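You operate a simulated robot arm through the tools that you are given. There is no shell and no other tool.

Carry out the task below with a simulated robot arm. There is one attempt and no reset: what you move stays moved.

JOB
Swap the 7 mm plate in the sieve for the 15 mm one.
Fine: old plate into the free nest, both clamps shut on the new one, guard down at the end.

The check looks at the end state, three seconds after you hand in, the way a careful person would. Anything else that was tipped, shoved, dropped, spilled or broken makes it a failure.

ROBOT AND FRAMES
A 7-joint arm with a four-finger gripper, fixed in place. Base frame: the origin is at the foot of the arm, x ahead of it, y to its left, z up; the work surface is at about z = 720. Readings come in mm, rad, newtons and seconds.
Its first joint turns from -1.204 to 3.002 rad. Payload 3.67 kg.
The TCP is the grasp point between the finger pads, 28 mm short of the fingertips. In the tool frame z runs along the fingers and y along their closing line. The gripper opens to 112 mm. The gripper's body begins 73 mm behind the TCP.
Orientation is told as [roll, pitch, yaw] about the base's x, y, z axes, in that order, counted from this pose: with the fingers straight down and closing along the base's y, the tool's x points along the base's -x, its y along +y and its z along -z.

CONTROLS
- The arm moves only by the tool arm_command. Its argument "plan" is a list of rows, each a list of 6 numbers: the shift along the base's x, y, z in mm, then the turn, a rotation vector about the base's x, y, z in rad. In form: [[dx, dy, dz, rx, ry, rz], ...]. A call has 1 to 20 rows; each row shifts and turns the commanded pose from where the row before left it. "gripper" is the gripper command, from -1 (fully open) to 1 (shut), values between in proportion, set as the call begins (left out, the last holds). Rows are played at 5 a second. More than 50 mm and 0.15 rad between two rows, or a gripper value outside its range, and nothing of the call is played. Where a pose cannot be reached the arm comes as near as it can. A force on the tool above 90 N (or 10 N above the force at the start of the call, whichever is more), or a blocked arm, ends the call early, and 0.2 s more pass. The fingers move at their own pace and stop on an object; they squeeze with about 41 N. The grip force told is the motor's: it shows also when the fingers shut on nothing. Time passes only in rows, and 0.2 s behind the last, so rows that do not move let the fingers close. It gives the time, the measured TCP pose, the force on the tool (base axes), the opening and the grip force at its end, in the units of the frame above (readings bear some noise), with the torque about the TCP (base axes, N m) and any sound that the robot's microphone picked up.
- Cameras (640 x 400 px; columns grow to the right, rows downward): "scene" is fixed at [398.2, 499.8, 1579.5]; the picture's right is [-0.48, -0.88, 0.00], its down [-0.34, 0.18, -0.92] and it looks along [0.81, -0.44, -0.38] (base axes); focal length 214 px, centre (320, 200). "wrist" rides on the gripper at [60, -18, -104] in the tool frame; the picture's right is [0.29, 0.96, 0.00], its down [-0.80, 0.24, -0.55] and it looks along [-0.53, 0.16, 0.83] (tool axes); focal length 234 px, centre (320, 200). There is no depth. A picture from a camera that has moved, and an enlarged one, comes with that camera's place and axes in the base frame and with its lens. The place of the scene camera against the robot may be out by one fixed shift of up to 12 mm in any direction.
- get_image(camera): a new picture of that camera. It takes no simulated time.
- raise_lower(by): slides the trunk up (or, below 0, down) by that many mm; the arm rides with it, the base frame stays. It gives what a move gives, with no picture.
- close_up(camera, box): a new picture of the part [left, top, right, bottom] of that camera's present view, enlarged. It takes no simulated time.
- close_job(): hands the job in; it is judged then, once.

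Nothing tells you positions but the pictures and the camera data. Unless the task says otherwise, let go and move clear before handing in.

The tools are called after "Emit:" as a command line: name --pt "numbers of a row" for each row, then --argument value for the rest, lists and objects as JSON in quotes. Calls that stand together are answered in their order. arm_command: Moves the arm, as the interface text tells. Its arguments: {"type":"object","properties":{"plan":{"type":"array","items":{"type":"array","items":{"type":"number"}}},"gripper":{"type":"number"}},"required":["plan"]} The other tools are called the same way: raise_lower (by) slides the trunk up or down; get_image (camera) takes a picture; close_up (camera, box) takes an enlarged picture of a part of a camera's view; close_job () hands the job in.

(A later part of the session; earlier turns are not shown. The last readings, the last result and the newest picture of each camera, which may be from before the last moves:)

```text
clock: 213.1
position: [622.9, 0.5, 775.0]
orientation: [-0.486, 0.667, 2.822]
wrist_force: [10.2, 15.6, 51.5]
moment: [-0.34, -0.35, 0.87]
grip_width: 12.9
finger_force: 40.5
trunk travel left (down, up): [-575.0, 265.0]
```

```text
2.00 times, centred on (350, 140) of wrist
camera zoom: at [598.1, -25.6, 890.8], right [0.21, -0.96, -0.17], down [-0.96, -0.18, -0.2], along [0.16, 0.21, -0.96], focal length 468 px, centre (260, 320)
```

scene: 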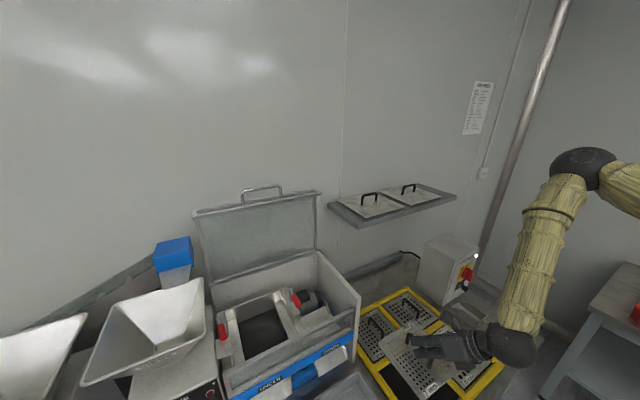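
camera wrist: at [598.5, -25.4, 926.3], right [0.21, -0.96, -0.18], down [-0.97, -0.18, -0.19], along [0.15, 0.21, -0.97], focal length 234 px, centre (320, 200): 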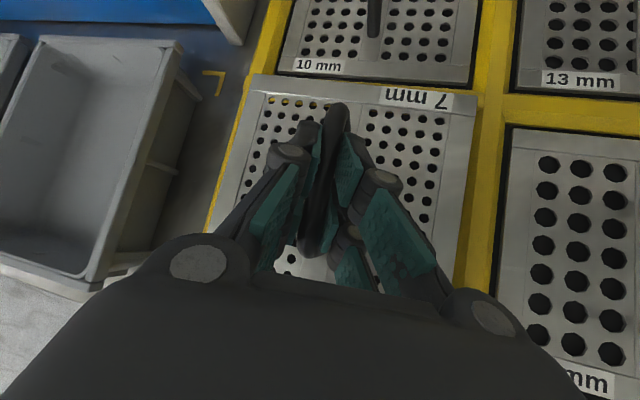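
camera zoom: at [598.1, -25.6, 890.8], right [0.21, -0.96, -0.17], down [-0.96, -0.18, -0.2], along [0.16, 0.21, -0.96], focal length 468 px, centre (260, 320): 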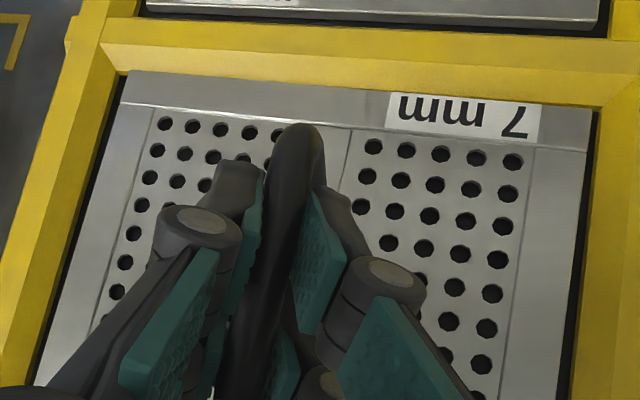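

Contact began with a push toward −x, and I see no gap at the rear edge, so the plate is catching the rear bar. I'll lift a few millimetres, shift −4 mm in x, and lower again.

Emit:
raise_lower --by 14

Emit:
close_up --camera "scene" --box '[370, 310, 480, 400]'

Emit:
close_up --camera "wrist" --box '[200, 40, 500, 240]'

```text
clock: 213.7
position: [620.6, -3.5, 783.1]
orientation: [-0.482, 0.658, 2.822]
wrist_force: [-0.3, -0.8, -4.0]
moment: [0.04, 0.04, 0.03]
grip_width: 12.4
finger_force: 41.4
trunk travel left (down, up): [-589.0, 251.0]
```

```text
4.44 times, centred on (425, 355) of scene
camera zoom: at [398.2, 499.8, 1579.5], right [-0.48, -0.88, 0.0], down [-0.34, 0.18, -0.92], along [0.81, -0.44, -0.38], focal length 953 px, centre (-147, -489)
```

zoom: 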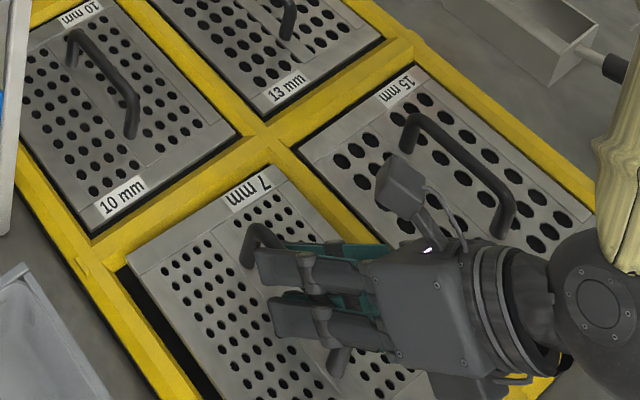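

```text
2.00 times, centred on (350, 140) of wrist
camera zoom: at [597.7, -29.1, 899.1], right [0.21, -0.96, -0.18], down [-0.97, -0.17, -0.18], along [0.15, 0.21, -0.97], focal length 468 px, centre (260, 320)
```

zoom: 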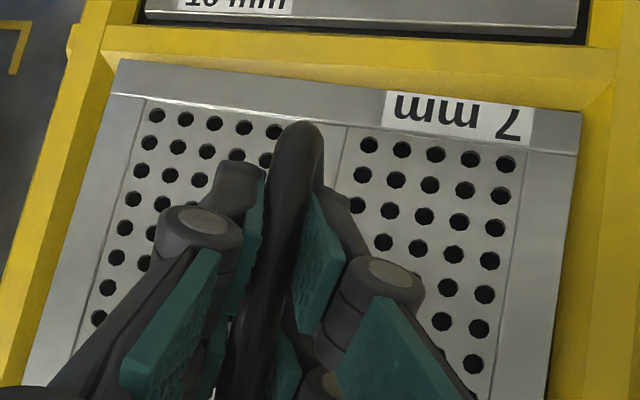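

Emit:
arm_command --pt "-2 1.5 0 0 0 0" --pt "-2 1.5 0 0 0 0" --pt "0 0 0 0 0 0" --pt "0 0 0 0 0 0"

Emit:
raise_lower --by -4

Emit:
raise_lower --by -3

Emit:
close_up --camera "scene" --box '[370, 310, 480, 400]'

Emit:
close_up --camera "wrist" --box '[200, 40, 500, 240]'

```text
clock: 214.7
position: [616.7, 2.1, 784.4]
orientation: [-0.488, 0.659, 2.822]
wrist_force: [-0.4, 0.5, -3.6]
moment: [-0.01, 0.03, 0.0]
grip_width: 12.5
finger_force: 41.1
trunk travel left (down, up): [-589.0, 251.0]
```

```text
clock: 215.2
position: [616.6, 2.3, 780.6]
orientation: [-0.485, 0.66, 2.822]
wrist_force: [0.6, -0.9, -5.0]
moment: [0.02, 0.02, 0.02]
grip_width: 12.7
finger_force: 40.7
trunk travel left (down, up): [-585.0, 255.0]
```

```text
clock: 215.7
position: [617.5, 3.5, 778.4]
orientation: [-0.486, 0.66, 2.823]
wrist_force: [-0.2, 0.1, -2.6]
moment: [-0.12, 0.16, -0.07]
grip_width: 12.5
finger_force: 40.7
trunk travel left (down, up): [-582.0, 258.0]
```

```text
4.44 times, centred on (425, 355) of scene
camera zoom: at [398.2, 499.8, 1579.5], right [-0.48, -0.88, 0.0], down [-0.34, 0.18, -0.92], along [0.81, -0.44, -0.38], focal length 953 px, centre (-147, -489)
```

zoom: 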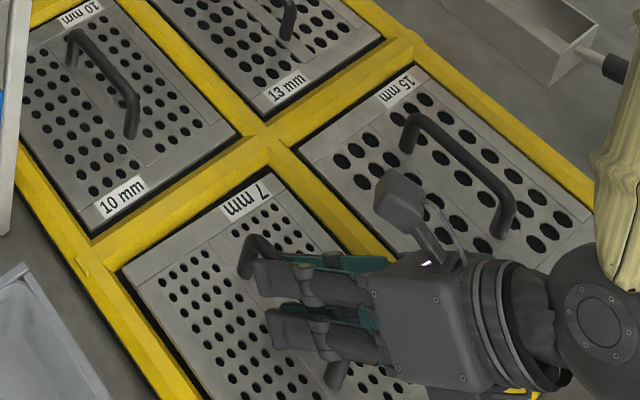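

```text
2.00 times, centred on (350, 140) of wrist
camera zoom: at [594.2, -24.2, 894.3], right [0.21, -0.96, -0.18], down [-0.97, -0.18, -0.19], along [0.15, 0.21, -0.97], focal length 468 px, centre (260, 320)
```

zoom: 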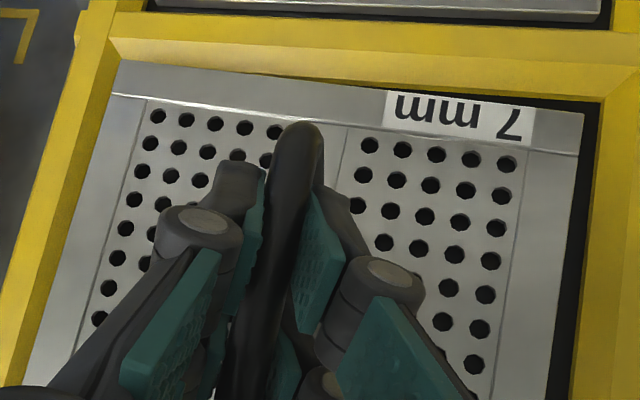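

The plate sits slightly yawed: the left rear corner touches while the right rear shows a gap. I'll turn it about +0.03 rad, shift −3 mm in y, and lower.

Emit:
arm_command --pt "-0.5 -1.5 1 0 0 0.015" --pt "-0.5 -1.5 1 0 0 0.015" --pt "0 0 0 0 0 0" --pt "0 0 0 0 0 0"

Emit:
raise_lower --by -4

Emit:
raise_lower --by -4

Emit:
close_up --camera "scene" --box '[370, 310, 480, 400]'

Emit:
close_up --camera "wrist" --box '[200, 40, 500, 240]'

```text
clock: 216.7
position: [614.5, -1.2, 780.1]
orientation: [-0.485, 0.661, 2.855]
wrist_force: [0.2, 0.0, -3.8]
moment: [0.01, 0.03, 0.02]
grip_width: 12.6
finger_force: 40.8
trunk travel left (down, up): [-582.0, 258.0]
```

```text
clock: 217.3
position: [616.9, -0.7, 776.3]
orientation: [-0.484, 0.661, 2.854]
wrist_force: [-0.2, 1.3, -1.0]
moment: [-0.16, -0.21, 0.09]
grip_width: 12.4
finger_force: 41.1
trunk travel left (down, up): [-578.0, 262.0]
```

```text
clock: 217.8
position: [616.1, -0.1, 775.6]
orientation: [-0.487, 0.662, 2.851]
wrist_force: [1.7, 2.0, 15.7]
moment: [-0.21, 0.62, 0.12]
grip_width: 12.7
finger_force: 41.3
trunk travel left (down, up): [-574.0, 266.0]
```

```text
4.44 times, centred on (425, 355) of scene
camera zoom: at [398.2, 499.8, 1579.5], right [-0.48, -0.88, 0.0], down [-0.34, 0.18, -0.92], along [0.81, -0.44, -0.38], focal length 953 px, centre (-147, -489)
```

zoom: 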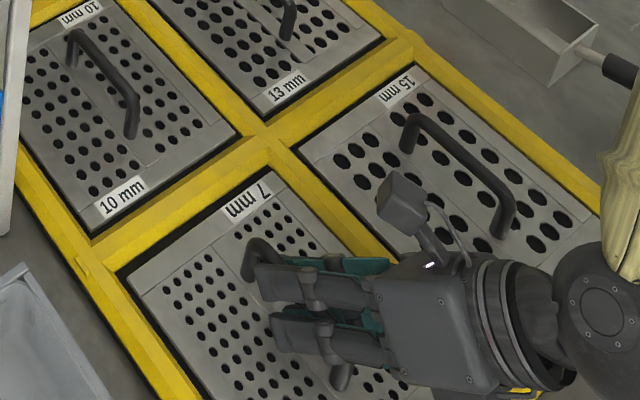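

```text
2.00 times, centred on (350, 140) of wrist
camera zoom: at [593.3, -27.5, 890.2], right [0.24, -0.95, -0.18], down [-0.96, -0.21, -0.19], along [0.15, 0.22, -0.97], focal length 468 px, centre (260, 320)
```

zoom: 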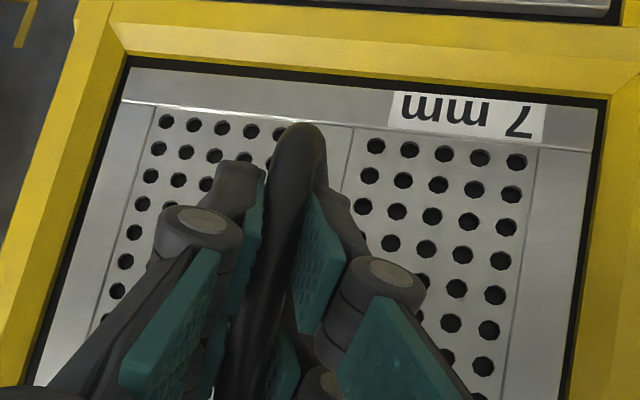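

The plate dropped into the nest with gaps on all sides and the force shows it seated. I'll open the fingers slightly and withdraw the way I approached.

Emit:
arm_command --pt "0 0 1 0 0 0" --pt "0 0 0 0 0 0" --pt "0 0 0 0 0 0" --gripper 0.5

Emit:
get_image --camera "wrist"

```text
clock: 218.6
position: [614.9, -0.4, 772.6]
orientation: [-0.486, 0.656, 2.854]
wrist_force: [-1.4, 0.8, 1.1]
moment: [0.07, 0.02, -0.03]
grip_width: 30.3
finger_force: 0.0
trunk travel left (down, up): [-574.0, 266.0]
```

```text
taken
camera wrist: at [593.1, -27.7, 889.1], right [0.24, -0.95, -0.18], down [-0.96, -0.21, -0.19], along [0.14, 0.21, -0.97], focal length 234 px, centre (320, 200)
```

wrist: 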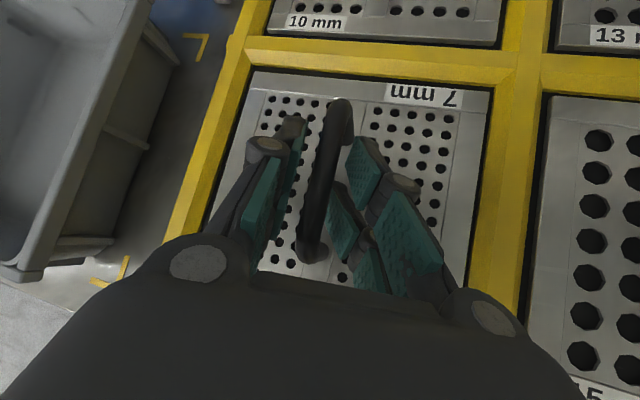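

Emit:
arm_command --pt "0 -2 5 0 0 0" --pt "0 -2 5 0 0 0" --pt "0 -3 8 0 0 0" --pt "0 -3 8 0 0 0" --pt "0 -3 8 0 0 0" --pt "0 -3 8 0 0 0" --pt "0 0 10 0 0 0" --pt "0 0 10 0 0 0" --pt "0 0 10 0 0 0" --pt "0 0 0 0 0 0"

Emit:
get_image --camera "wrist"

Emit:
close_up --camera "scene" --box '[340, 280, 500, 400]'

```text
clock: 220.8
position: [616.3, -16.4, 844.6]
orientation: [-0.484, 0.657, 2.854]
wrist_force: [-0.1, -0.2, -0.4]
moment: [-0.02, -0.01, 0.0]
grip_width: 28.1
finger_force: 0.0
trunk travel left (down, up): [-574.0, 266.0]
```

```text
taken
camera wrist: at [593.6, -43.7, 960.7], right [0.24, -0.95, -0.18], down [-0.96, -0.21, -0.19], along [0.14, 0.21, -0.97], focal length 234 px, centre (320, 200)
```

wrist: 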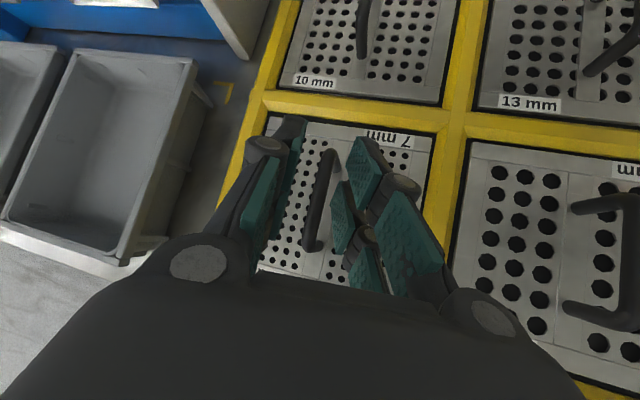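

```text
3.33 times, centred on (420, 340) of scene
camera zoom: at [398.2, 499.8, 1579.5], right [-0.48, -0.88, 0.0], down [-0.34, 0.18, -0.92], along [0.81, -0.44, -0.38], focal length 715 px, centre (-13, -267)
```

zoom: 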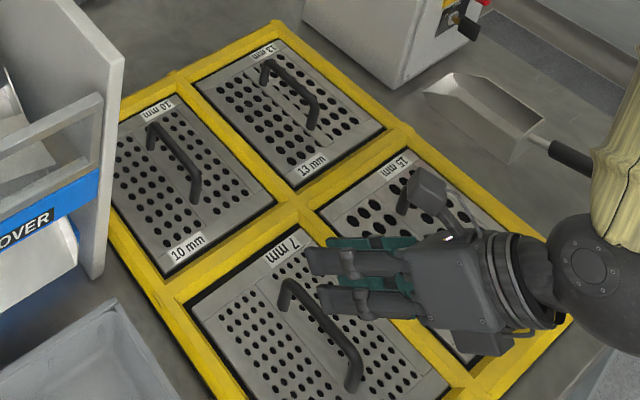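

The 7 mm plate is seated in the formerly free nest. Next I'll move over to the 15 mm plate with the same tool orientation.

Emit:
arm_command --pt "0 -15 8 0 0 -0.015" --pt "0 -15 8 0 0 -0.015" --pt "0 -15 8 0 0 0" --pt "0 -15 8 0 0 0" --pt "0 -15 5 0 0 0" --pt "0 -15 5 0 0 0" --pt "0 -15 5 0 0 0" --pt "0 -15 0 0 0 0" --pt "0 -15 0 0 0 0" --pt "0 -15 0 0 0 0" --pt "0 -15 0 0 0 0" --pt "0 0 0 0 0 0" --pt "0 0 0 0 0 0" --gripper 0.25

Emit:
get_image --camera "wrist"

Emit:
get_image --camera "scene"

```text
clock: 223.6
position: [615.4, -180.8, 893.2]
orientation: [-0.484, 0.66, 2.822]
wrist_force: [-0.2, -0.3, -0.3]
moment: [-0.01, 0.02, 0.02]
grip_width: 41.8
finger_force: 0.0
trunk travel left (down, up): [-574.0, 266.0]
```

```text
taken
camera wrist: at [592.0, -208.2, 1009.5], right [0.21, -0.96, -0.18], down [-0.97, -0.18, -0.19], along [0.15, 0.21, -0.97], focal length 234 px, centre (320, 200)
```

wrist: 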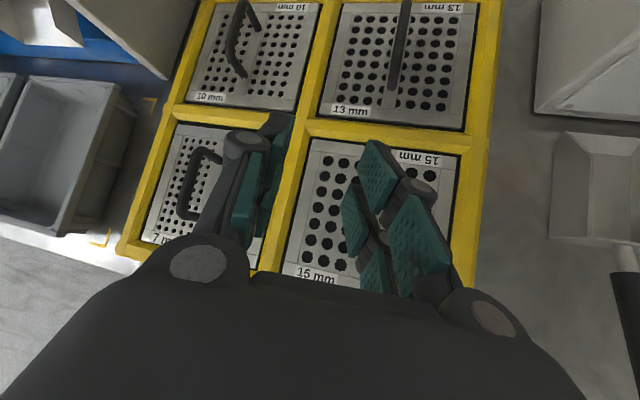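

```text
taken
```

scene: 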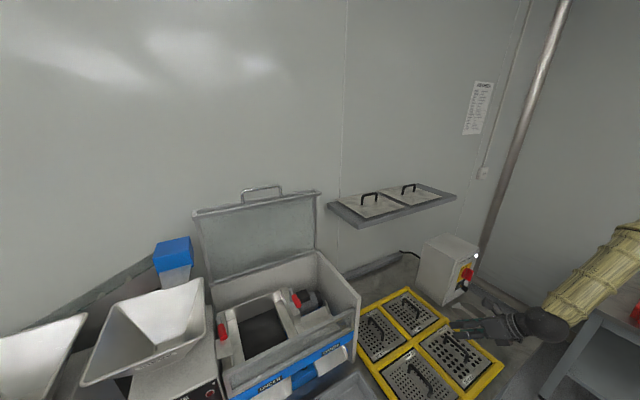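

Emit:
arm_command --pt "1 -12 -5 0 0 0" --pt "1 -12 -5 0 0 0" --pt "1 -12 -5 0 0 0" --pt "1 -12 -10 0 0 0" --pt "0 0 0 0 0 0" --pt "0 0 0 0 0 0"

Emit:
get_image --camera "wrist"

Emit:
close_up --camera "wrist" --box '[180, 60, 480, 260]'

```text
clock: 225.0
position: [620.3, -231.4, 866.4]
orientation: [-0.485, 0.659, 2.822]
wrist_force: [-0.4, -0.6, 0.4]
moment: [0.02, -0.01, -0.02]
grip_width: 42.2
finger_force: 0.1
trunk travel left (down, up): [-574.0, 266.0]
```

```text
taken
camera wrist: at [596.8, -257.1, 982.8], right [0.21, -0.96, -0.18], down [-0.97, -0.18, -0.19], along [0.15, 0.21, -0.97], focal length 234 px, centre (320, 200)
```

wrist: 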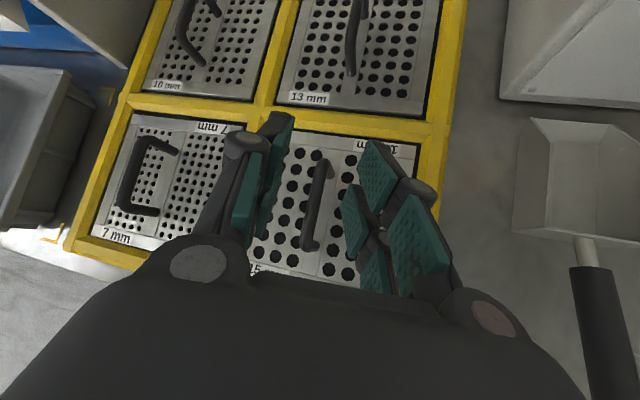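

```text
2.00 times, centred on (330, 160) of wrist
camera zoom: at [596.8, -257.1, 982.8], right [0.21, -0.96, -0.18], down [-0.97, -0.18, -0.19], along [0.15, 0.21, -0.97], focal length 468 px, centre (300, 280)
```

zoom: 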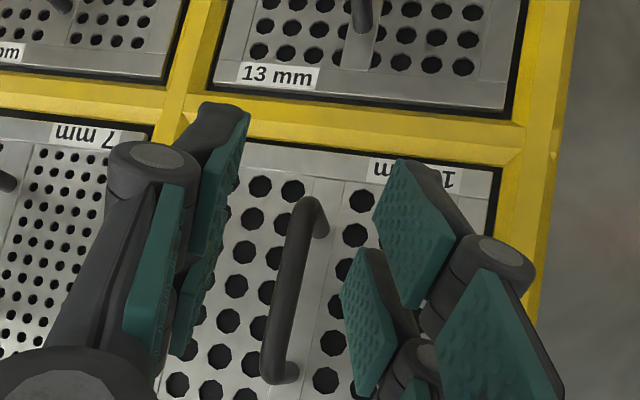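

The 15 mm handle is centred at about (628, −207, 763), between the fingers. I'll descend along the same approach direction.

Emit:
arm_command --pt "0 -2 -10 0 0 0" --pt "0 -2 -10 0 0 0" --pt "0 0 -10 0 0 0" --pt "0 3.4 -9 0 0 0" --pt "0 3.4 -9 0 0 0" --pt "0 3.4 -9 0 0 0" --pt "0 3.4 -9 0 0 0" --pt "0 3.4 -9 0 0 0" --pt "0 3.4 -9 0 0 0" --pt "0 0 0 0 0 0" --pt "0 0 0 0 0 0"

Emit:
get_image --camera "wrist"

```text
clock: 227.4
position: [619.9, -214.8, 782.3]
orientation: [-0.486, 0.66, 2.823]
wrist_force: [0.2, -0.1, -0.6]
moment: [0.01, -0.03, -0.03]
grip_width: 42.0
finger_force: 0.1
trunk travel left (down, up): [-574.0, 266.0]
```

```text
taken
camera wrist: at [598.0, -241.0, 898.7], right [0.21, -0.96, -0.18], down [-0.97, -0.18, -0.19], along [0.15, 0.21, -0.97], focal length 234 px, centre (320, 200)
```

wrist: 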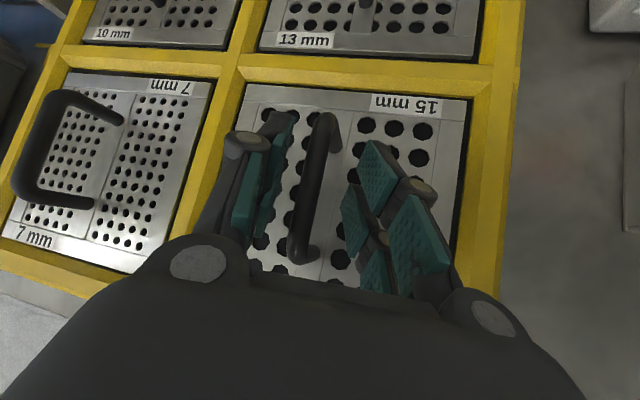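

Emit:
arm_command --pt "0 1 -3 0 0 0" --pt "0 1 -2 0 0 0" --pt "0 0 0 0 0 0" --pt "0 0 0 0 0 0"

Emit:
arm_command --pt "0 0 0 0 0 0" --pt "0 0 0 0 0 0" --pt "0 0 0 0 0 0" --pt "0 0 0 0 0 0" --gripper 1

Emit:
get_image --camera "wrist"

```text
clock: 228.4
position: [619.9, -212.2, 779.2]
orientation: [-0.485, 0.663, 2.822]
wrist_force: [3.1, -8.7, 21.0]
moment: [-0.67, -0.11, 0.04]
grip_width: 43.1
finger_force: 1.0
trunk travel left (down, up): [-574.0, 266.0]
```

```text
clock: 229.4
position: [621.3, -211.7, 778.1]
orientation: [-0.484, 0.659, 2.822]
wrist_force: [-3.4, 6.6, -0.1]
moment: [0.01, 0.68, 0.33]
grip_width: 11.0
finger_force: 40.8
trunk travel left (down, up): [-574.0, 266.0]
```

```text
taken
camera wrist: at [596.7, -238.1, 894.3], right [0.21, -0.96, -0.18], down [-0.97, -0.18, -0.19], along [0.15, 0.21, -0.97], focal length 234 px, centre (320, 200)
```

wrist: 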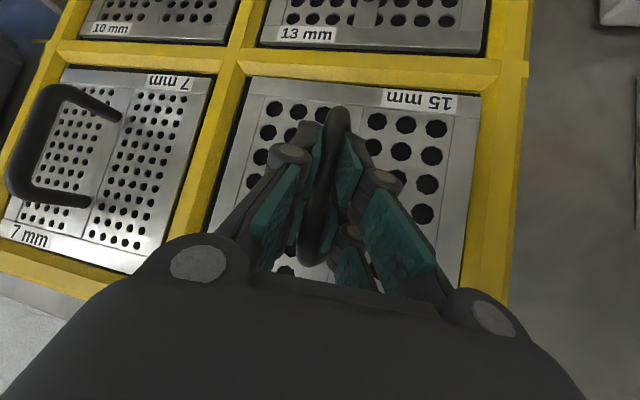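

Gripped at 11 mm. The plate is being pressed toward −y, so I'll relieve that and lift with the trunk.

Emit:
arm_command --pt "0.5 3 0 0 0 0" --pt "0 0 0 0 0 0"

Emit:
raise_lower --by 15

Emit:
raise_lower --by 60

Emit:
get_image --camera "wrist"

Emit:
close_up --camera "scene" --box '[340, 270, 520, 400]'

```text
clock: 230.0
position: [619.8, -210.5, 777.7]
orientation: [-0.487, 0.66, 2.822]
wrist_force: [-0.2, -0.3, -0.1]
moment: [0.0, 0.05, 0.0]
grip_width: 11.1
finger_force: 40.8
trunk travel left (down, up): [-574.0, 266.0]
```

```text
clock: 230.6
position: [620.3, -210.2, 792.4]
orientation: [-0.487, 0.659, 2.823]
wrist_force: [-0.1, -0.5, -3.8]
moment: [0.03, 0.02, 0.05]
grip_width: 10.9
finger_force: 41.2
trunk travel left (down, up): [-589.0, 251.0]
```

```text
clock: 231.6
position: [621.5, -208.9, 851.4]
orientation: [-0.486, 0.658, 2.822]
wrist_force: [0.2, 0.1, -3.2]
moment: [0.0, 0.02, 0.0]
grip_width: 11.1
finger_force: 41.3
trunk travel left (down, up): [-649.0, 191.0]
```

```text
taken
camera wrist: at [597.8, -236.0, 968.5], right [0.21, -0.96, -0.18], down [-0.97, -0.18, -0.19], along [0.15, 0.21, -0.97], focal length 234 px, centre (320, 200)
```

wrist: 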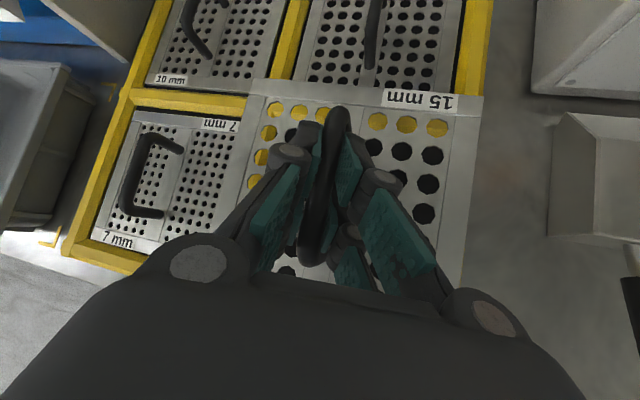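

```text
3.08 times, centred on (430, 335) of scene
camera zoom: at [398.2, 499.8, 1579.5], right [-0.48, -0.88, 0.0], down [-0.34, 0.18, -0.92], along [0.81, -0.44, -0.38], focal length 660 px, centre (-18, -215)
```

zoom: 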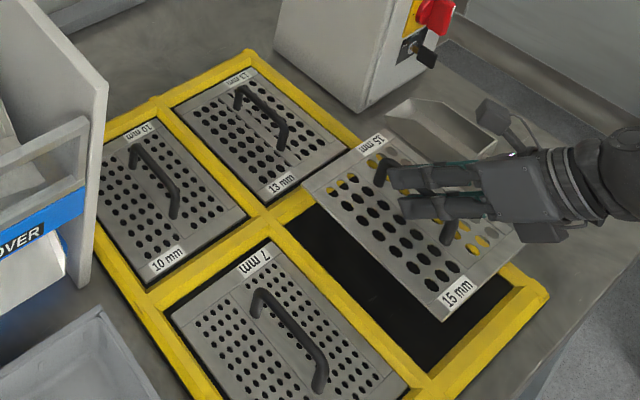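

The 15 mm plate is up and level. I'll retrace my path: raise the trunk, move toward +y, and then go forward over the sieve.

Emit:
raise_lower --by 108

Emit:
arm_command --pt "0 15 0 0 0 0" --pt "0 15 0 0 0 0" --pt "0 15 0 0 0 0" --pt "0 15 0 0 0 0" --pt "0 15 0 0 0 0" --pt "0 15 0 0 0 0" --pt "0 15 0 0 0 0" --pt "0 15 0 0 0 0" --pt "0 15 0 0 0 0" --pt "0 15 0 0 0 0" --pt "0 15 0 0 0 0" --pt "0 15 0 0 0 0" --pt "0 15 0 0 0 0" --pt "0 15 0 0 0 0" --pt "0 15 0 0 0 0" --pt "0 15 0 0 0 0" --pt "0 15 0 0 0 0" --pt "0 12 0 0 0 0" --pt "0 0 0 0 0 0"

Emit:
get_image --camera "scene"

```text
clock: 233.0
position: [622.3, -210.3, 961.1]
orientation: [-0.486, 0.657, 2.82]
wrist_force: [0.0, 0.2, -4.7]
moment: [0.02, 0.05, -0.01]
grip_width: 10.7
finger_force: 40.8
trunk travel left (down, up): [-757.0, 83.0]
```

```text
clock: 237.0
position: [618.3, 56.0, 959.9]
orientation: [-0.484, 0.66, 2.823]
wrist_force: [0.0, 0.8, -4.4]
moment: [-0.01, 0.03, 0.02]
grip_width: 10.9
finger_force: 40.4
trunk travel left (down, up): [-757.0, 83.0]
```

```text
taken
```

scene: 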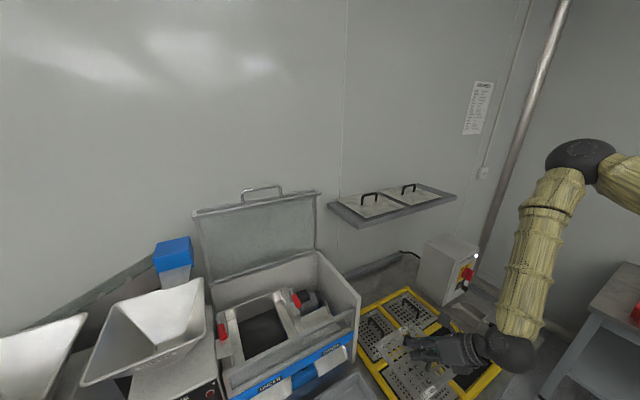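

Tracking is exact. Raising the trunk to travel height, then on toward the sieve front.

Emit:
raise_lower --by 80

Emit:
arm_command --pt "1 12 3 0 0 0" --pt "1 12 3 0 0 0" --pt "1 12 3 0 0 0" --pt "1 12 3 0 0 0" --pt "1 12 3 0 0 0" --pt "1 12 3 0 0 0" --pt "1 12 3 0 0 0" --pt "1 12 3 0 0 0" --pt "1 12 3 0 0 0" --pt "1 12 3 0 0 0" --pt "1 12 3 0 0 0" --pt "0 0 0 0 0 0" --pt "0 0 0 0 0 0"

Emit:
get_image --camera "scene"

```text
clock: 238.2
position: [620.0, 55.7, 1039.7]
orientation: [-0.484, 0.657, 2.823]
wrist_force: [0.1, -0.5, -3.9]
moment: [-0.02, 0.02, -0.01]
grip_width: 10.9
finger_force: 41.2
trunk travel left (down, up): [-837.0, 3.0]
```

```text
clock: 241.0
position: [631.7, 188.8, 1072.9]
orientation: [-0.483, 0.66, 2.823]
wrist_force: [-0.5, 0.7, -4.0]
moment: [0.0, 0.0, -0.03]
grip_width: 10.8
finger_force: 41.3
trunk travel left (down, up): [-837.0, 3.0]
```

```text
taken
```

scene: 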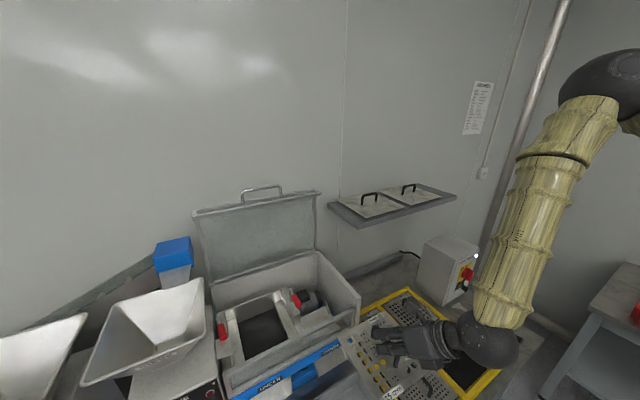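

Emit:
arm_command --pt "6 13 6 0 0 0" --pt "6 13 6 0 0 0" --pt "6 13 6 0 0 0" --pt "6 13 6 0 0 0" --pt "6 13 6 0 0 0" --pt "6 13 6 0 0 0" --pt "6 13 6 0 0 0" --pt "6 13 6 0 0 0" --pt "0 0 0 0 0 0" --pt "0 0 0 0 0 0"

Emit:
arm_command --pt "6 13 2 0 0 0" --pt "6 13 2 0 0 0" --pt "6 13 2 0 0 0" --pt "6 13 2 0 0 0" --pt "8 13 2 0 0 0" --pt "8 13 2 0 0 0" --pt "8 13 2 0 0 0" --pt "8 13 2 0 0 0" --pt "0 0 0 0 0 0" --pt "0 0 0 0 0 0"

Emit:
get_image --camera "scene"

```text
clock: 243.2
position: [678.6, 293.4, 1120.5]
orientation: [-0.485, 0.658, 2.823]
wrist_force: [-0.2, -0.4, -3.8]
moment: [0.02, 0.03, 0.03]
grip_width: 10.9
finger_force: 40.9
trunk travel left (down, up): [-837.0, 3.0]
```

```text
clock: 245.4
position: [736.5, 397.1, 1135.1]
orientation: [-0.485, 0.658, 2.819]
wrist_force: [0.3, 0.3, -4.3]
moment: [0.01, -0.01, 0.0]
grip_width: 10.8
finger_force: 41.3
trunk travel left (down, up): [-837.0, 3.0]
```

```text
taken
```

scene: 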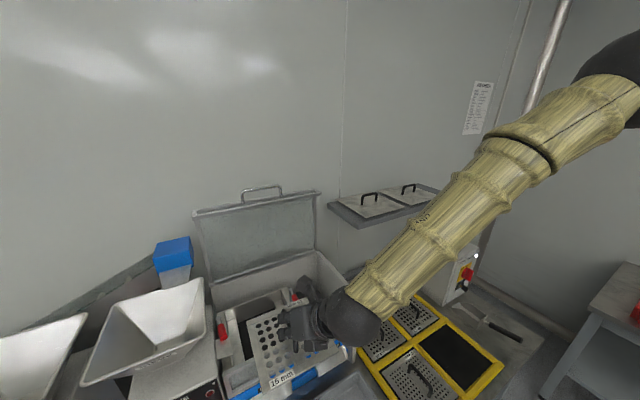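

Emit:
arm_command --pt "15 3 2 0 0 0" --pt "15 3 2 0 0 0" --pt "15 3 2 0 0 0" --pt "15 3 2 0 0 0" --pt "15 3 2 0 0 0" --pt "15 3 0 0 0 0" --pt "15 4 0 0 0 0" --pt "15 4 0 0 0 0" --pt "15 4 0 0 0 0" --pt "15 3 0 0 0 0" --pt "4 0 0 0 0 0" --pt "0 0 0 0 0 0" --pt "0 0 0 0 0 0"

Emit:
get_image --camera "wrist"

Emit:
close_up --camera "scene" --box '[200, 250, 340, 350]'

```text
clock: 248.2
position: [888.4, 431.1, 1146.2]
orientation: [-0.483, 0.661, 2.824]
wrist_force: [0.2, 0.1, -4.5]
moment: [0.02, 0.02, -0.01]
grip_width: 10.8
finger_force: 41.0
trunk travel left (down, up): [-837.0, 3.0]
```

```text
taken
camera wrist: at [865.7, 404.6, 1263.1], right [0.21, -0.96, -0.18], down [-0.97, -0.18, -0.19], along [0.15, 0.21, -0.97], focal length 234 px, centre (320, 200)
```

wrist: 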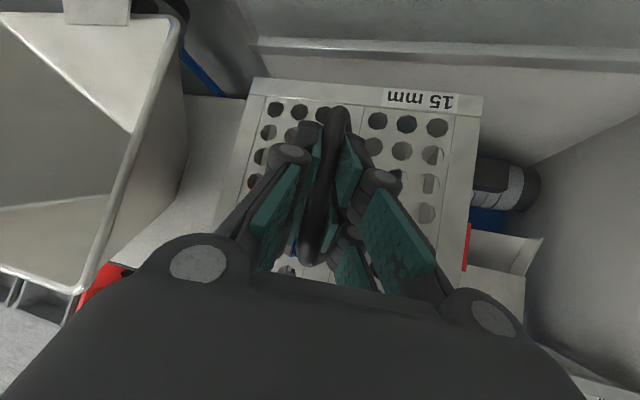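

```text
4.00 times, centred on (270, 300) of scene
camera zoom: at [398.2, 499.8, 1579.5], right [-0.48, -0.88, 0.0], down [-0.34, 0.18, -0.92], along [0.81, -0.44, -0.38], focal length 858 px, centre (520, -200)
```

zoom: 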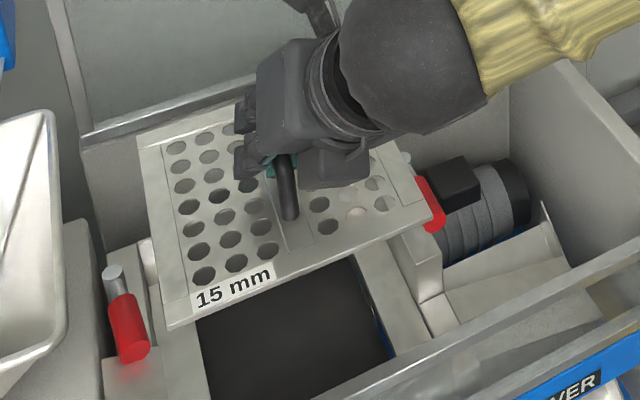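

The plate is over the sieve opening. I'll align to the position at which I picked up the old plate and lower with the trunk, checking at intervals.

Emit:
arm_command --pt "2.5 1 0 0 0 0" --pt "2.5 1 0 0 0 0" --pt "0 0 0 0 0 0" --pt "0 0 0 0 0 0"

Emit:
raise_lower --by -100

Emit:
get_image --camera "wrist"

Emit:
close_up --camera "scene" --box '[200, 260, 340, 360]'

```text
clock: 249.2
position: [894.7, 431.6, 1146.6]
orientation: [-0.485, 0.659, 2.823]
wrist_force: [-0.8, 0.3, -4.2]
moment: [-0.02, 0.0, -0.03]
grip_width: 11.1
finger_force: 40.9
trunk travel left (down, up): [-837.0, 3.0]
```

```text
clock: 250.5
position: [893.7, 432.7, 1046.8]
orientation: [-0.486, 0.661, 2.822]
wrist_force: [0.8, -0.5, -3.9]
moment: [0.02, 0.02, 0.0]
grip_width: 10.6
finger_force: 40.8
trunk travel left (down, up): [-737.0, 103.0]
```

```text
taken
camera wrist: at [870.6, 406.0, 1163.7], right [0.21, -0.96, -0.18], down [-0.97, -0.18, -0.19], along [0.15, 0.21, -0.97], focal length 234 px, centre (320, 200)
```

wrist: 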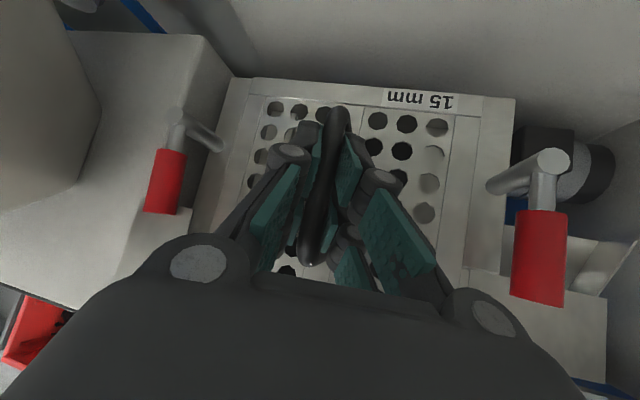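

```text
4.00 times, centred on (270, 310) of scene
camera zoom: at [398.2, 499.8, 1579.5], right [-0.48, -0.88, 0.0], down [-0.34, 0.18, -0.92], along [0.81, -0.44, -0.38], focal length 858 px, centre (520, -240)
```

zoom: 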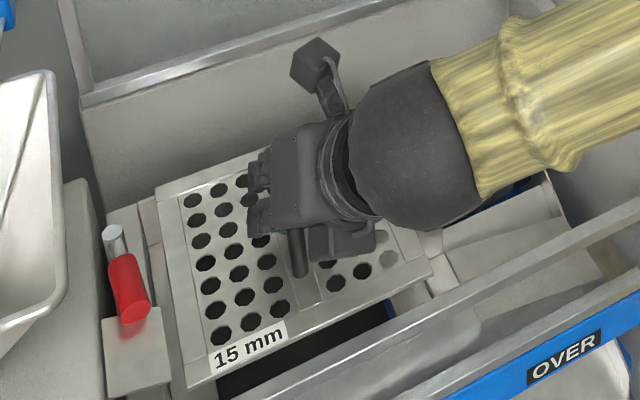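

Emit:
raise_lower --by -26

Emit:
close_up --camera "wrist" --box '[180, 40, 540, 280]'

Emit:
close_up --camera "scene" --box '[200, 260, 340, 360]'

```text
clock: 251.2
position: [893.8, 431.7, 1021.2]
orientation: [-0.484, 0.661, 2.823]
wrist_force: [-0.5, -0.1, -4.0]
moment: [0.0, 0.02, -0.02]
grip_width: 10.7
finger_force: 40.9
trunk travel left (down, up): [-711.0, 129.0]
```

```text
1.67 times, centred on (360, 160) of wrist
camera zoom: at [870.4, 406.0, 1137.8], right [0.21, -0.96, -0.18], down [-0.97, -0.18, -0.19], along [0.15, 0.21, -0.97], focal length 390 px, centre (253, 267)
```

zoom: 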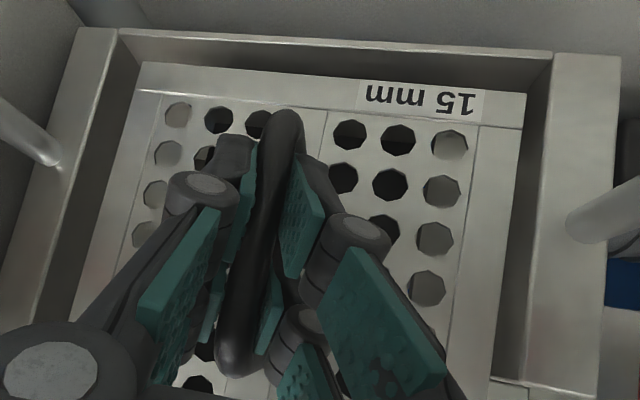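

```text
4.00 times, centred on (270, 310) of scene
camera zoom: at [398.2, 499.8, 1579.5], right [-0.48, -0.88, 0.0], down [-0.34, 0.18, -0.92], along [0.81, -0.44, -0.38], focal length 858 px, centre (520, -240)
```

zoom: 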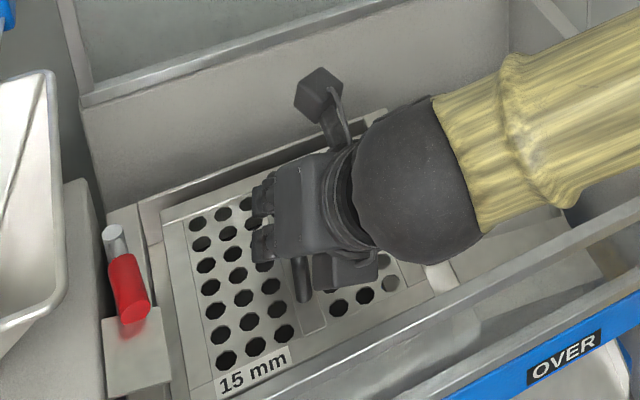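

Clearances to the frame walls look even on both sides. Lowering further toward the seat.

Emit:
raise_lower --by -26

Emit:
close_up --camera "wrist" --box '[180, 40, 540, 280]'

Emit:
close_up --camera "scene" --box '[200, 260, 340, 360]'

```text
clock: 252.0
position: [893.5, 432.8, 995.3]
orientation: [-0.484, 0.66, 2.822]
wrist_force: [0.8, 0.1, -3.3]
moment: [0.0, -0.02, -0.01]
grip_width: 11.0
finger_force: 40.5
trunk travel left (down, up): [-685.0, 155.0]
```

```text
1.67 times, centred on (360, 160) of wrist
camera zoom: at [870.5, 406.0, 1111.8], right [0.21, -0.96, -0.18], down [-0.97, -0.18, -0.19], along [0.15, 0.21, -0.97], focal length 390 px, centre (253, 267)
```

zoom: 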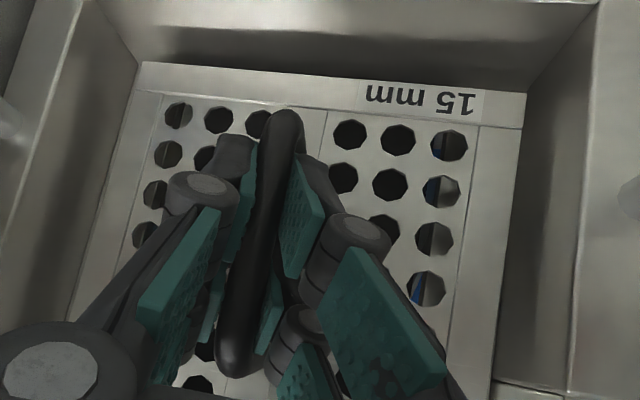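

```text
4.00 times, centred on (270, 310) of scene
camera zoom: at [398.2, 499.8, 1579.5], right [-0.48, -0.88, 0.0], down [-0.34, 0.18, -0.92], along [0.81, -0.44, -0.38], focal length 858 px, centre (520, -240)
```

zoom: 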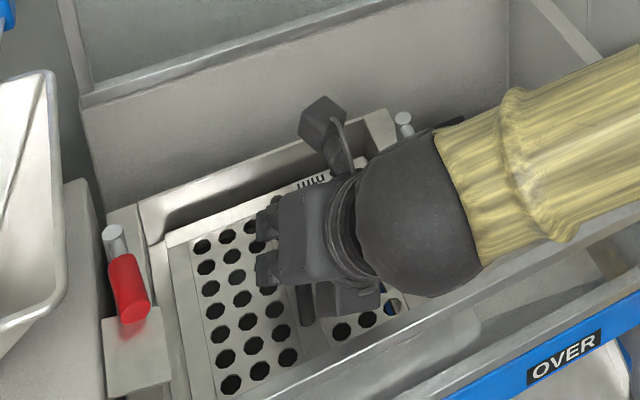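

Handle and plate edge line up with where the old plate sat. Lowering the last centimetre in small steps.

Emit:
raise_lower --by -6

Emit:
raise_lower --by -4

Emit:
close_up --camera "wrist" --box '[180, 40, 540, 280]'

Emit:
close_up --camera "scene" --box '[200, 260, 340, 360]'

```text
clock: 252.5
position: [894.1, 432.7, 988.7]
orientation: [-0.484, 0.66, 2.824]
wrist_force: [0.0, -0.9, -4.1]
moment: [0.01, 0.02, 0.03]
grip_width: 11.1
finger_force: 41.0
trunk travel left (down, up): [-679.0, 161.0]
```

```text
clock: 253.0
position: [893.5, 432.5, 984.9]
orientation: [-0.483, 0.659, 2.825]
wrist_force: [0.6, 0.0, -4.9]
moment: [-0.01, 0.01, -0.01]
grip_width: 10.8
finger_force: 40.9
trunk travel left (down, up): [-675.0, 165.0]
```

```text
1.67 times, centred on (360, 160) of wrist
camera zoom: at [870.6, 406.0, 1101.4], right [0.21, -0.96, -0.18], down [-0.97, -0.18, -0.19], along [0.15, 0.21, -0.97], focal length 390 px, centre (253, 267)
```

zoom: 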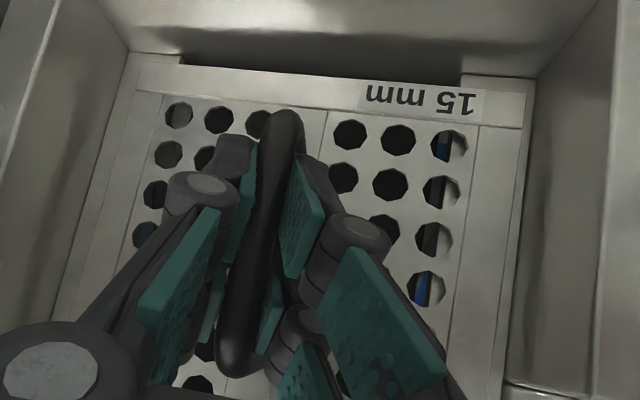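

```text
4.00 times, centred on (270, 310) of scene
camera zoom: at [398.2, 499.8, 1579.5], right [-0.48, -0.88, 0.0], down [-0.34, 0.18, -0.92], along [0.81, -0.44, -0.38], focal length 858 px, centre (520, -240)
```

zoom: 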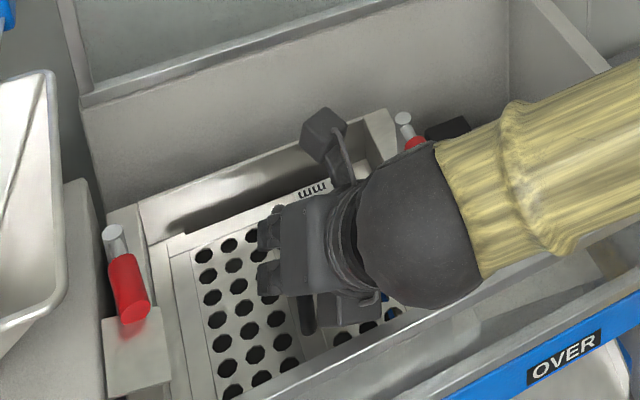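

Emit:
raise_lower --by -3

Emit:
raise_lower --by -3

Emit:
close_up --camera "wrist" --box '[180, 40, 540, 280]'

```text
clock: 253.6
position: [894.1, 432.1, 982.8]
orientation: [-0.487, 0.662, 2.821]
wrist_force: [1.3, 0.7, 8.3]
moment: [0.03, 1.01, 0.19]
grip_width: 11.2
finger_force: 40.7
trunk travel left (down, up): [-672.0, 168.0]
```

```text
clock: 254.1
position: [894.4, 431.1, 983.6]
orientation: [-0.489, 0.663, 2.822]
wrist_force: [8.7, 6.6, 22.9]
moment: [0.01, -0.13, -0.21]
grip_width: 10.8
finger_force: 40.9
trunk travel left (down, up): [-669.0, 171.0]
```

```text
1.67 times, centred on (360, 160) of wrist
camera zoom: at [870.3, 405.4, 1099.4], right [0.21, -0.96, -0.18], down [-0.97, -0.18, -0.19], along [0.16, 0.21, -0.96], focal length 390 px, centre (253, 267)
```

zoom: 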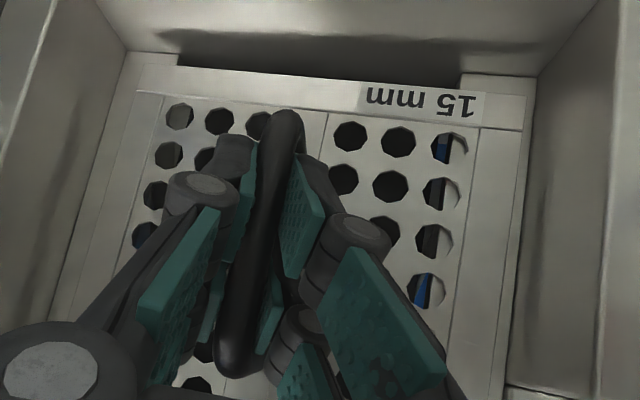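

Seated: force rises with no further descent, and it's symmetric on both ledges. I'll release and withdraw along the approach direction.

Emit:
raise_lower --by 1.5

Emit:
arm_command --pt "0 0 0 0 0 0" --pt "0 0 0 0 0 0" --pt "0 0 0 0 0 0" --gripper 0.5

Emit:
arm_command --pt "0 -2 5 0 0 0" --pt "0 -2 5 0 0 0" --pt "0 -3 8 0 0 0" --pt "0 -3 8 0 0 0" --pt "0 -3 8 0 0 0" --pt "0 -3 8 0 0 0" --pt "0 -3 10 0 0 0" --pt "0 -3 10 0 0 0" --pt "0 -3 10 0 0 0" --pt "0 0 10 0 0 0" --pt "0 0 10 0 0 0" --pt "0 0 10 0 0 0" --pt "0 0 0 0 0 0"

Emit:
get_image --camera "wrist"

Emit:
close_up --camera "scene" --box '[200, 260, 340, 360]'

```text
clock: 254.6
position: [892.4, 431.0, 982.5]
orientation: [-0.489, 0.662, 2.822]
wrist_force: [8.4, 5.5, 24.3]
moment: [-0.01, -0.76, -0.02]
grip_width: 11.0
finger_force: 41.0
trunk travel left (down, up): [-670.0, 169.0]
```

```text
clock: 255.4
position: [891.9, 432.4, 980.4]
orientation: [-0.486, 0.658, 2.825]
wrist_force: [-1.6, -3.3, 5.8]
moment: [-0.12, 0.05, 0.02]
grip_width: 31.3
finger_force: 1.0
trunk travel left (down, up): [-670.0, 169.0]
```

```text
clock: 258.2
position: [893.1, 407.8, 1082.6]
orientation: [-0.484, 0.658, 2.823]
wrist_force: [0.6, -0.4, 0.2]
moment: [0.0, -0.01, 0.01]
grip_width: 27.9
finger_force: 0.1
trunk travel left (down, up): [-670.0, 169.0]
```

```text
taken
camera wrist: at [871.0, 380.9, 1199.2], right [0.21, -0.96, -0.18], down [-0.97, -0.18, -0.19], along [0.15, 0.21, -0.97], focal length 234 px, centre (320, 200)
```

wrist: 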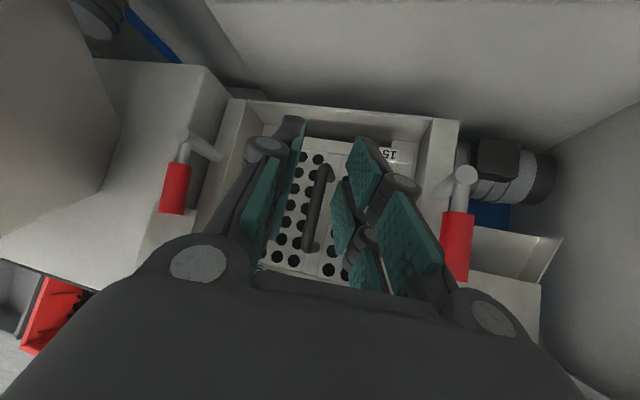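

```text
4.00 times, centred on (270, 310) of scene
camera zoom: at [398.2, 499.8, 1579.5], right [-0.48, -0.88, 0.0], down [-0.34, 0.18, -0.92], along [0.81, -0.44, -0.38], focal length 858 px, centre (520, -240)
```

zoom: 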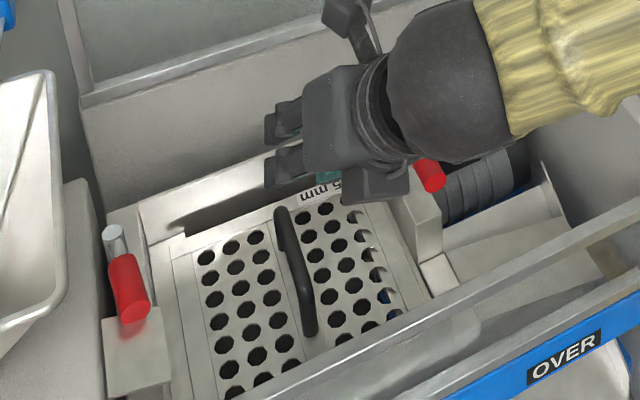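

The 15 mm plate sits in place. Now I'll shut the right clamp: fingers closed, go to the outer (−y) side of its lever and push it back inward along the reverse arc.

Emit:
arm_command --pt "-2 -10 5 0 0 0" --pt "-2 -15 5 0 0 0" --pt "-2 -15 5 0 0 0" --pt "-2 -15 0 0 0 0" --pt "-2 -15 0 0 0 0" --pt "-1 -15 0 0 0 0" --pt "0 -15 0 0 0 0" --pt "0 -15 0 0 0 0" --pt "0 -12 0 0 0 0" --pt "0 0 0 0 0 0" --pt "0 0 0 0 0 0" --gripper 1

Emit:
get_image --camera "wrist"

Emit:
close_up --camera "scene" --box '[220, 260, 360, 360]'

```text
clock: 259.4
position: [894.7, 328.3, 1065.1]
orientation: [-0.518, 0.594, 2.784]
wrist_force: [-1.5, 66.0, 16.6]
moment: [2.09, 0.07, -0.22]
grip_width: 0.0
finger_force: 35.8
trunk travel left (down, up): [-670.0, 169.0]
stopped in row 6: the force on the tool passed its limit at 106 N (the readings are from after the stop); the commanded pose is now the measured one
```

```text
taken
camera wrist: at [876.9, 297.2, 1181.4], right [0.18, -0.96, -0.23], down [-0.98, -0.15, -0.14], along [0.1, 0.25, -0.96], focal length 234 px, centre (320, 200)
```

wrist: 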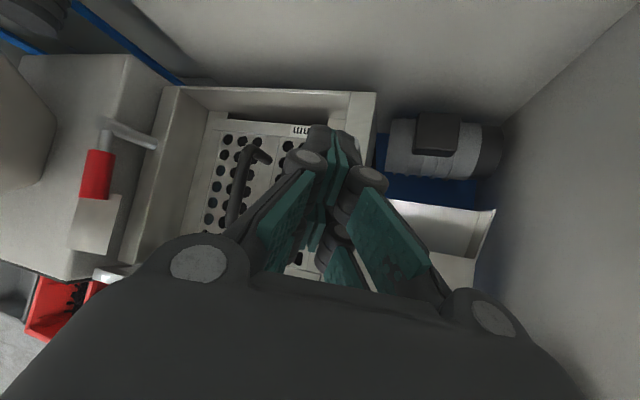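

```text
4.00 times, centred on (290, 310) of scene
camera zoom: at [398.2, 499.8, 1579.5], right [-0.48, -0.88, 0.0], down [-0.34, 0.18, -0.92], along [0.81, -0.44, -0.38], focal length 858 px, centre (440, -240)
```

zoom: 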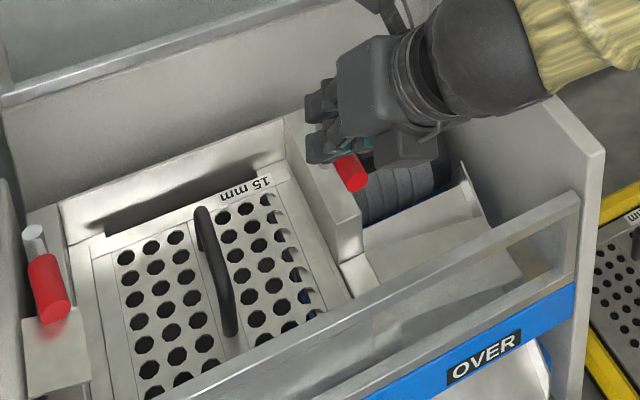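

I hit the right lever from its inner side: the tool was lower than I commanded. I'll back off toward +y, restore the orientation, raise via the trunk, and check the lever.

Emit:
arm_command --pt "-2 10 2 -0.022 -0.027 0.011" --pt "-2 10 5 -0.022 -0.028 0.011" --pt "0 5 8 0 0 0" --pt "0 0 0 0 0 0" --pt "0 0 0 0 0 0"

Emit:
raise_lower --by 60

Emit:
get_image --camera "wrist"

Emit:
close_up --camera "scene" --box '[220, 260, 360, 360]'

```text
clock: 260.6
position: [905.0, 326.9, 1077.9]
orientation: [-0.494, 0.641, 2.788]
wrist_force: [1.2, 0.8, 0.0]
moment: [-0.07, 0.0, -0.07]
grip_width: 0.2
finger_force: 36.3
trunk travel left (down, up): [-670.0, 169.0]
```

```text
clock: 261.6
position: [906.3, 324.8, 1139.1]
orientation: [-0.498, 0.641, 2.784]
wrist_force: [-0.5, 0.3, 1.7]
moment: [0.03, -0.03, 0.04]
grip_width: 0.0
finger_force: 35.6
trunk travel left (down, up): [-730.0, 109.0]
```

```text
taken
camera wrist: at [883.3, 296.6, 1255.5], right [0.18, -0.96, -0.19], down [-0.97, -0.14, -0.18], along [0.14, 0.22, -0.96], focal length 234 px, centre (320, 200)
```

wrist: 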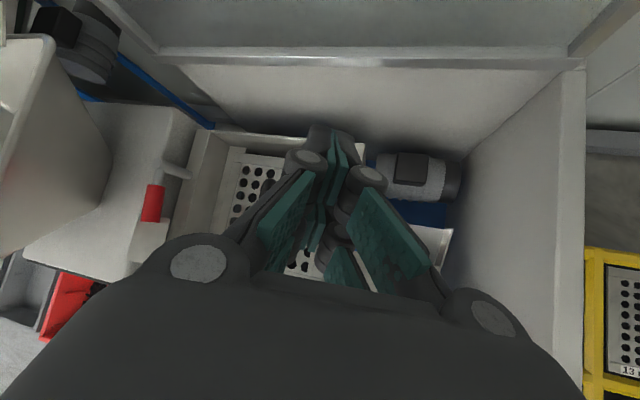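

```text
4.00 times, centred on (290, 310) of scene
camera zoom: at [398.2, 499.8, 1579.5], right [-0.48, -0.88, 0.0], down [-0.34, 0.18, -0.92], along [0.81, -0.44, -0.38], focal length 858 px, centre (440, -240)
```

zoom: 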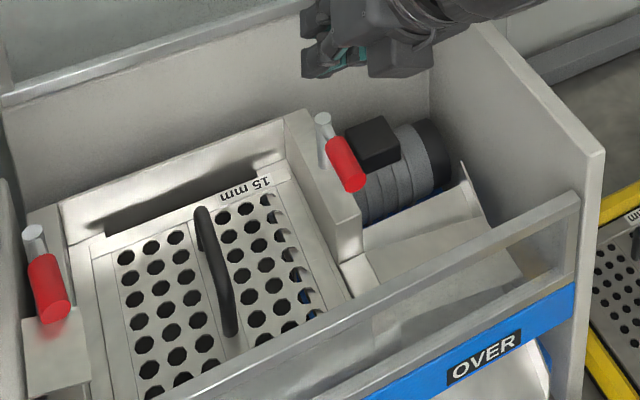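

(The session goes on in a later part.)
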